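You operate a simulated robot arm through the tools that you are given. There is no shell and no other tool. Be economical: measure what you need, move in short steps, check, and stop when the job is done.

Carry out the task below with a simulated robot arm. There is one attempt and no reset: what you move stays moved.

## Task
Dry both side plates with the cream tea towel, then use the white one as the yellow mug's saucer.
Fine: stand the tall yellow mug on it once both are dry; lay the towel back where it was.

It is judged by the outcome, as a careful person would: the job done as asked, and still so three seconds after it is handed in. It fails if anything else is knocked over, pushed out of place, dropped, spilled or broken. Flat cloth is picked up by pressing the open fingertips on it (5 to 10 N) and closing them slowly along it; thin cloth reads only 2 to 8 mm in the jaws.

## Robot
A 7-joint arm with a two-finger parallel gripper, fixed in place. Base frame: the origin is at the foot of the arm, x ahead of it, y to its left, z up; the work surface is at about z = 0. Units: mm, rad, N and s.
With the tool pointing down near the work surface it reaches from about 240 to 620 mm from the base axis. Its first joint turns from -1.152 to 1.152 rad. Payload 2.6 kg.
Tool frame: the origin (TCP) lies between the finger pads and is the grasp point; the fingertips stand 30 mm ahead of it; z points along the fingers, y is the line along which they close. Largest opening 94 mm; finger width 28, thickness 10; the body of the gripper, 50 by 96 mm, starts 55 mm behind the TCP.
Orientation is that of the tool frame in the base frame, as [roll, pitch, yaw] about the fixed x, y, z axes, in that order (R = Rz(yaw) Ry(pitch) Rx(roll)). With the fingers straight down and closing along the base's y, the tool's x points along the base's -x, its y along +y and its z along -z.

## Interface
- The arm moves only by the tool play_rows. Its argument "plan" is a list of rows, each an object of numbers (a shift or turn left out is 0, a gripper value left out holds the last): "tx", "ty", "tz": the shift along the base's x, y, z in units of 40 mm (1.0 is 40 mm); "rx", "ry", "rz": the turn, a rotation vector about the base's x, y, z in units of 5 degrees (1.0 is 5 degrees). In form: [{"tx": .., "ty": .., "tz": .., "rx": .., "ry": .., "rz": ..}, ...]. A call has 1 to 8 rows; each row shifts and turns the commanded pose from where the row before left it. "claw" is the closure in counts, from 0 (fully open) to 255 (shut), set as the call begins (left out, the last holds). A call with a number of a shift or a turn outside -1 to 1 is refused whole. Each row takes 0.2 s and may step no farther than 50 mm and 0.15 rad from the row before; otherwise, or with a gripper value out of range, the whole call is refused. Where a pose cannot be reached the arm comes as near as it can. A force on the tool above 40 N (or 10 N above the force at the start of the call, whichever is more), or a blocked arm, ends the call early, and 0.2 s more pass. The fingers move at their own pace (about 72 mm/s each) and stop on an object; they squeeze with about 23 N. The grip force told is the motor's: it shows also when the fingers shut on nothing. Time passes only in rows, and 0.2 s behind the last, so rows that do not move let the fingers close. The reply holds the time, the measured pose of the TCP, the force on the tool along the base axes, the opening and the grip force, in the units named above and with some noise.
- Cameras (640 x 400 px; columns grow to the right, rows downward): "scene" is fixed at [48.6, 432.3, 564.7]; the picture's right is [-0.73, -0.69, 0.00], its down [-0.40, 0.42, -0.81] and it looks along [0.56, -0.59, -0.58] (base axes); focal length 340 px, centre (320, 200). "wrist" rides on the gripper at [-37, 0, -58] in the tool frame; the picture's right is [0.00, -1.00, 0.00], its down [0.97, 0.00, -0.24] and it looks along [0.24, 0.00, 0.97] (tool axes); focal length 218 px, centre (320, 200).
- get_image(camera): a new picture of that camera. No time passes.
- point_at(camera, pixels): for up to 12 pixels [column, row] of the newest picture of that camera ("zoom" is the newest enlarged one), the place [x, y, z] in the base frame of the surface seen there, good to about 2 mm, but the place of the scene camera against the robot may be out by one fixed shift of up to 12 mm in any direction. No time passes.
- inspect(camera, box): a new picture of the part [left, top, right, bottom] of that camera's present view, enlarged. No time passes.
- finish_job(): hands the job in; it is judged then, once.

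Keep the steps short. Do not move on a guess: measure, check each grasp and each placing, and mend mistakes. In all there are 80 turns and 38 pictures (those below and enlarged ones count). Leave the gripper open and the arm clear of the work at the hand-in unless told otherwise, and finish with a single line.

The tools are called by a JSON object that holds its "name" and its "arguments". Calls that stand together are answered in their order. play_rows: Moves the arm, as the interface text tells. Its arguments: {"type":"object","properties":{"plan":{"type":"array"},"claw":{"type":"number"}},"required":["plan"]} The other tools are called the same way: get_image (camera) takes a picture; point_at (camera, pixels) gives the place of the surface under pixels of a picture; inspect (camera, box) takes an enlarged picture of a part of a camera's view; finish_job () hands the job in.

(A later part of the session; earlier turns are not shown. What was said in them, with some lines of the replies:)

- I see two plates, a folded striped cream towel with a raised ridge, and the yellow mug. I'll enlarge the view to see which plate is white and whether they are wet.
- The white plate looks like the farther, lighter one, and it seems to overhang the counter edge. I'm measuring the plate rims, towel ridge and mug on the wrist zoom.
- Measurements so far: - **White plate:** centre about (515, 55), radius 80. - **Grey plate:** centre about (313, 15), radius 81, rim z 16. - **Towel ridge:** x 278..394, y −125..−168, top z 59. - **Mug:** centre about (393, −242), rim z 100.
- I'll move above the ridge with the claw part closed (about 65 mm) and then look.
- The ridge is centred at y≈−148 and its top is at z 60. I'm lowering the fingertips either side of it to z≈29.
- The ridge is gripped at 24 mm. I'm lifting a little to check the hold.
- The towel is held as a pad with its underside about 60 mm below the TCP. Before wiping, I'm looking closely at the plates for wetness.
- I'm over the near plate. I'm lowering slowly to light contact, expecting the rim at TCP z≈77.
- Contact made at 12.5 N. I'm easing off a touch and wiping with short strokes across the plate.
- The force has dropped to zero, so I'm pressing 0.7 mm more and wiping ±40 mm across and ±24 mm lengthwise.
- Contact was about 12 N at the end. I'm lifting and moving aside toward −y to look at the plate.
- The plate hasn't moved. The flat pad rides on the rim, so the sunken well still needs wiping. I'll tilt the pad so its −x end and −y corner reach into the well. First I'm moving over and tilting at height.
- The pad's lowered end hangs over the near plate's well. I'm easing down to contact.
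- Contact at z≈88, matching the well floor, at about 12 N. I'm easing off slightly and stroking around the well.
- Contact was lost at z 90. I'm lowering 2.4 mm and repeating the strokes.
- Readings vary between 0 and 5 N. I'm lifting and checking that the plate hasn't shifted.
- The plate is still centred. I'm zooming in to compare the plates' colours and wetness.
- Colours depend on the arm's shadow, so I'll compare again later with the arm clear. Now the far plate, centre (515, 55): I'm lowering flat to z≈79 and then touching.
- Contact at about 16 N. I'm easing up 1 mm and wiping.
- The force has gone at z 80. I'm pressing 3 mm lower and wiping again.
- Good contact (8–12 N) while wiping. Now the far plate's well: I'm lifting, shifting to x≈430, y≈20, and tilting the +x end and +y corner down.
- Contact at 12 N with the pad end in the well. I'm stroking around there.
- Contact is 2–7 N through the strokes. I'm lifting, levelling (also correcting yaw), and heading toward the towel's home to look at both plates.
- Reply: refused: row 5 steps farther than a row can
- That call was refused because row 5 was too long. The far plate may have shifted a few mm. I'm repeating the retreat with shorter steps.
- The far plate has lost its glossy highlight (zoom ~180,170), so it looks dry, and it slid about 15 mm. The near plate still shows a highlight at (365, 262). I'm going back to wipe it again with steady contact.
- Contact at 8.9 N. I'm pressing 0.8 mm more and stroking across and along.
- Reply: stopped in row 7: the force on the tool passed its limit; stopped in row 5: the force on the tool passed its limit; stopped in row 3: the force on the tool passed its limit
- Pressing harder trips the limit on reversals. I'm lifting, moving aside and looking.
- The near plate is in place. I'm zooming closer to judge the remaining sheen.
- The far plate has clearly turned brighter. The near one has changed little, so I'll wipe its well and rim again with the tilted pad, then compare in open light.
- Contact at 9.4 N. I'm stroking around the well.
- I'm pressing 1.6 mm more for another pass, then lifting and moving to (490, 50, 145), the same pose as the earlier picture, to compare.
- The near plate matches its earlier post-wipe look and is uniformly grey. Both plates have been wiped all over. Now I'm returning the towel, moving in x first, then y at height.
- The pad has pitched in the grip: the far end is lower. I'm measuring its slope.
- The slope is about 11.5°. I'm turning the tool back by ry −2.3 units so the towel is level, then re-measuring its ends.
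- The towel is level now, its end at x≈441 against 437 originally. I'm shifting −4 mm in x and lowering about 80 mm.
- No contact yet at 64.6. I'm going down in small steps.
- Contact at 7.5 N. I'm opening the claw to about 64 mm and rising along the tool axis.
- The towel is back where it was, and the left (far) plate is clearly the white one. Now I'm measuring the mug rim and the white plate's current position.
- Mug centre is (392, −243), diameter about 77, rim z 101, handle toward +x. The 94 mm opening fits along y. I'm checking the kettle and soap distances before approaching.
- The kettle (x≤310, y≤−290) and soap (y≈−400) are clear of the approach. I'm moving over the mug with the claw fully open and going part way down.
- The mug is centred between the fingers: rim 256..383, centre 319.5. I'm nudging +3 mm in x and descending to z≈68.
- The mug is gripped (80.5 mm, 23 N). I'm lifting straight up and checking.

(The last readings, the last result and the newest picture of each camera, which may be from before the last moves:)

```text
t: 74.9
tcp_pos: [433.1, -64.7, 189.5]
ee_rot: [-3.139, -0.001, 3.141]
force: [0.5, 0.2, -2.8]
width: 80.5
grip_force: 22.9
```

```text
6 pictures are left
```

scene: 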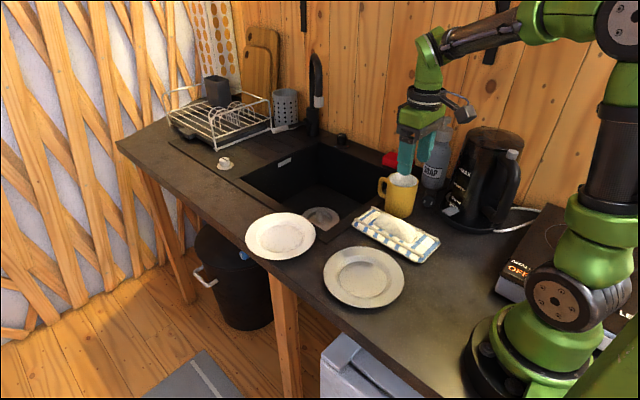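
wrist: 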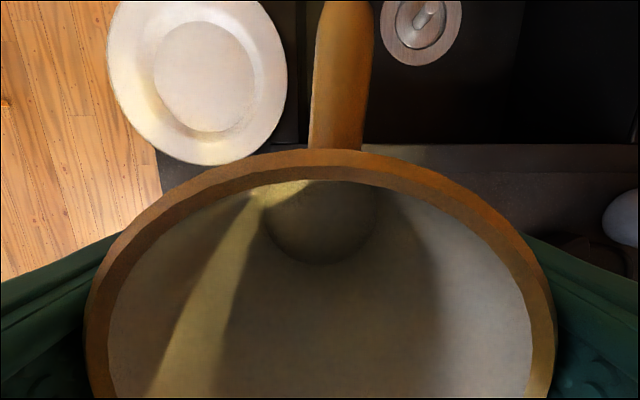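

The mug is held well, and the white plate is fully visible. I'm measuring its rim and floor points.

{"name": "point_at", "arguments": {"camera": "wrist", "pixels": [[112, 60], [284, 75], [210, 162], [140, 130], [265, 135], [270, 20], [156, 75], [253, 75], [205, 25], [215, 128], [204, 77], [125, 10]]}}

```text
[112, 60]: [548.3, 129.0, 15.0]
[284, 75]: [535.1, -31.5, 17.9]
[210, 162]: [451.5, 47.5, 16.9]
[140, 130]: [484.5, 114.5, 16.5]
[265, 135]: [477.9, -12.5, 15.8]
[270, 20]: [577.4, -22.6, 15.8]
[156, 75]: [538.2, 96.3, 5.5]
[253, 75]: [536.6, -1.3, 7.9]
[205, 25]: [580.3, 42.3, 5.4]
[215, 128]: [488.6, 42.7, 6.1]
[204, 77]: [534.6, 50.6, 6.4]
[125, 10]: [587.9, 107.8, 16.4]
```

The plate is level, centre (534, 48), floor z≈6. I'm moving above it with the mug, then down to just above the floor.

{"name": "play_rows", "arguments": {"plan": [{"tx": 0.63, "ty": 0.7}, {"tx": 0.63, "ty": 0.7}, {"tx": 0.63, "ty": 0.7}, {"tx": 0.63, "ty": 0.71}, {}]}}

{"name": "play_rows", "arguments": {"plan": [{"tz": -0.8}, {"tz": -0.8}, {"tz": -0.6}, {"tz": -0.3}, {"tz": -0.1}, {}]}}

{"name": "inspect", "arguments": {"camera": "scene", "box": [210, 150, 410, 310]}}

```text
t: 76.1
tcp_pos: [536.4, 47.7, 189.0]
ee_rot: [-3.14, -0.004, -3.141]
force: [-1.2, -0.4, -3.3]
width: 80.2
grip_force: 22.9
```

```text
t: 77.5
tcp_pos: [534.7, 48.5, 87.2]
ee_rot: [-3.142, -0.002, 3.141]
force: [-1.1, -1.1, 3.2]
width: 80.3
grip_force: 22.8
```

```text
2.50 times, centred on (310, 230) of scene
```

zoom: 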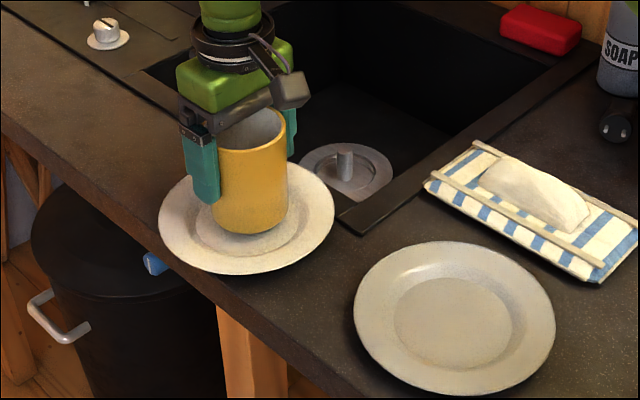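

The mug is centred in the well. The force reads +3 N, so it may be touching. I'm going down in small steps.

{"name": "play_rows", "arguments": {"plan": [{"tz": -0.06}, {}]}}

```text
t: 78.1
tcp_pos: [535.5, 49.0, 85.5]
ee_rot: [-3.139, 0.001, -3.14]
force: [-1.5, -2.7, 15.3]
width: 80.3
grip_force: 23.4
```

Firm contact at 85.5, about 9 mm higher than expected. I'm inspecting the mug base closely before letting go.

{"name": "inspect", "arguments": {"camera": "scene", "box": [250, 190, 350, 270]}}

{"name": "point_at", "arguments": {"camera": "zoom", "pixels": [[260, 255], [260, 240], [260, 220], [200, 265], [340, 220], [275, 265], [230, 245], [300, 235]]}}

```text
5.00 times, centred on (300, 230) of scene
```

zoom: 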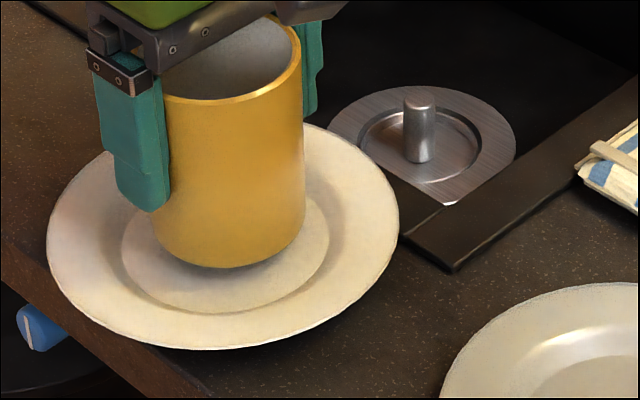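

```text
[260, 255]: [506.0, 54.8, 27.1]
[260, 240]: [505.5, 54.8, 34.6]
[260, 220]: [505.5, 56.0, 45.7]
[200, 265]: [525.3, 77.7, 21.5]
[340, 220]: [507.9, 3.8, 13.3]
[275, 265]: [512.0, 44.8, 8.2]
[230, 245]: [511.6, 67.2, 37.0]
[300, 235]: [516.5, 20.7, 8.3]
```

The mug base shows a small gap over the visible well, yet contact is solid at rim height (z≈15), and the handle sits well above the plate. I'm easing off the press and loosening the fingers only a few mm, so the mug settles while still guarded.

{"name": "play_rows", "arguments": {"plan": [{"tz": 0.02}, {}]}}

{"name": "play_rows", "arguments": {"plan": [{}, {}, {}], "claw": 22}}

{"name": "inspect", "arguments": {"camera": "scene", "box": [250, 190, 350, 270]}}

{"name": "point_at", "arguments": {"camera": "zoom", "pixels": [[260, 255], [260, 220], [200, 265], [200, 102], [280, 85], [230, 103], [120, 330], [380, 250]]}}

```text
t: 78.7
tcp_pos: [535.6, 49.9, 86.1]
ee_rot: [-3.14, -0.002, -3.14]
force: [1.3, -3.6, 13.7]
width: 80.1
grip_force: 22.9
```

```text
t: 79.5
tcp_pos: [535.0, 48.8, 84.4]
ee_rot: [-3.141, -0.005, -3.141]
force: [0.2, 0.8, 0.7]
width: 85.6
grip_force: 0.1
```

```text
5.00 times, centred on (300, 230) of scene
```

zoom: 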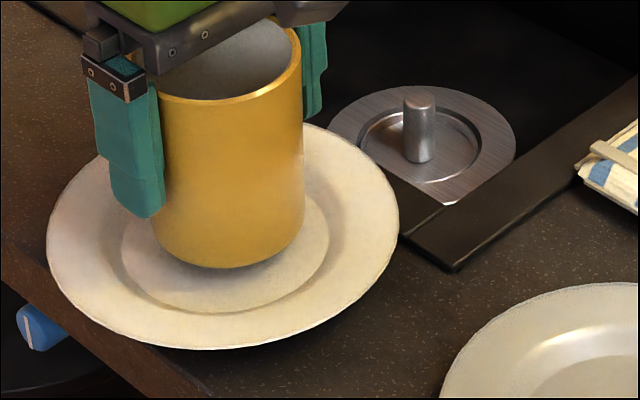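

```text
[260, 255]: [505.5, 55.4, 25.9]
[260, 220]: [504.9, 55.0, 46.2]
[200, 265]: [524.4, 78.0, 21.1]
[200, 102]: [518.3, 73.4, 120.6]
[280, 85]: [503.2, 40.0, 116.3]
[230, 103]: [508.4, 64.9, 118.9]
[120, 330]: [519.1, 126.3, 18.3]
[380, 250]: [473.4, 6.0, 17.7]
```

The mug stands on its own, unmoved with the fingers loose. I'm opening fully and rising straight up, then moving clear.

{"name": "play_rows", "arguments": {"plan": [{}, {}, {"tz": 0.3}, {"tz": 0.6}, {"tz": 0.8}, {"tz": 1}, {"tz": 1}, {"tz": 0.5}], "claw": 0}}

{"name": "play_rows", "arguments": {"plan": [{"tz": 0.8}, {"tx": -0.8, "ty": -0.5, "tz": 0.3}, {"tx": -0.9, "ty": -0.6}, {"tx": -0.9, "ty": -0.7}, {"tx": -0.9, "ty": -0.7}, {"tx": -0.9, "ty": -0.7}, {"ty": -0.6}, {}]}}

{"name": "get_image", "arguments": {"camera": "scene"}}

```text
t: 81.3
tcp_pos: [532.3, 50.2, 251.3]
ee_rot: [-3.139, -0.005, -3.141]
force: [-0.2, -0.2, 0.1]
width: 94.0
grip_force: 0.1
```

```text
t: 83.1
tcp_pos: [358.4, -103.4, 295.1]
ee_rot: [-3.142, -0.004, 3.141]
force: [0.0, 1.7, 0.2]
width: 94.1
grip_force: 0.1
```

```text
2 pictures are left
```

scene: 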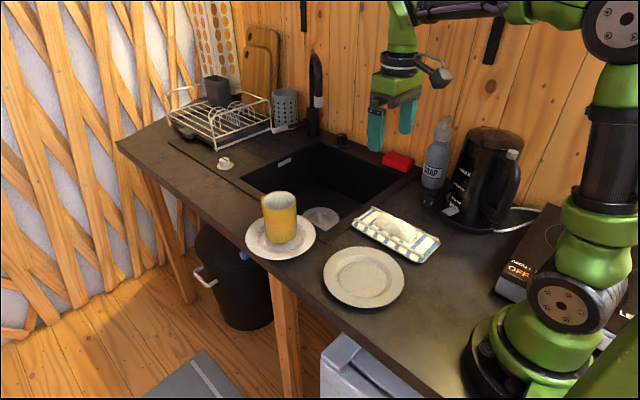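

With the arm near its start pose, the near plate at (364, 277) is visibly lighter than in the first picture. The mug stands upright on the white plate and the towel is back in its place, so I'm handing in.

{"name": "finish_job", "arguments": {}}

```text
The job is handed in.
```

Both plates are wiped and look dry, the yellow mug stands on the white plate (which slid about 20 mm during wiping), and the towel is back where it was.
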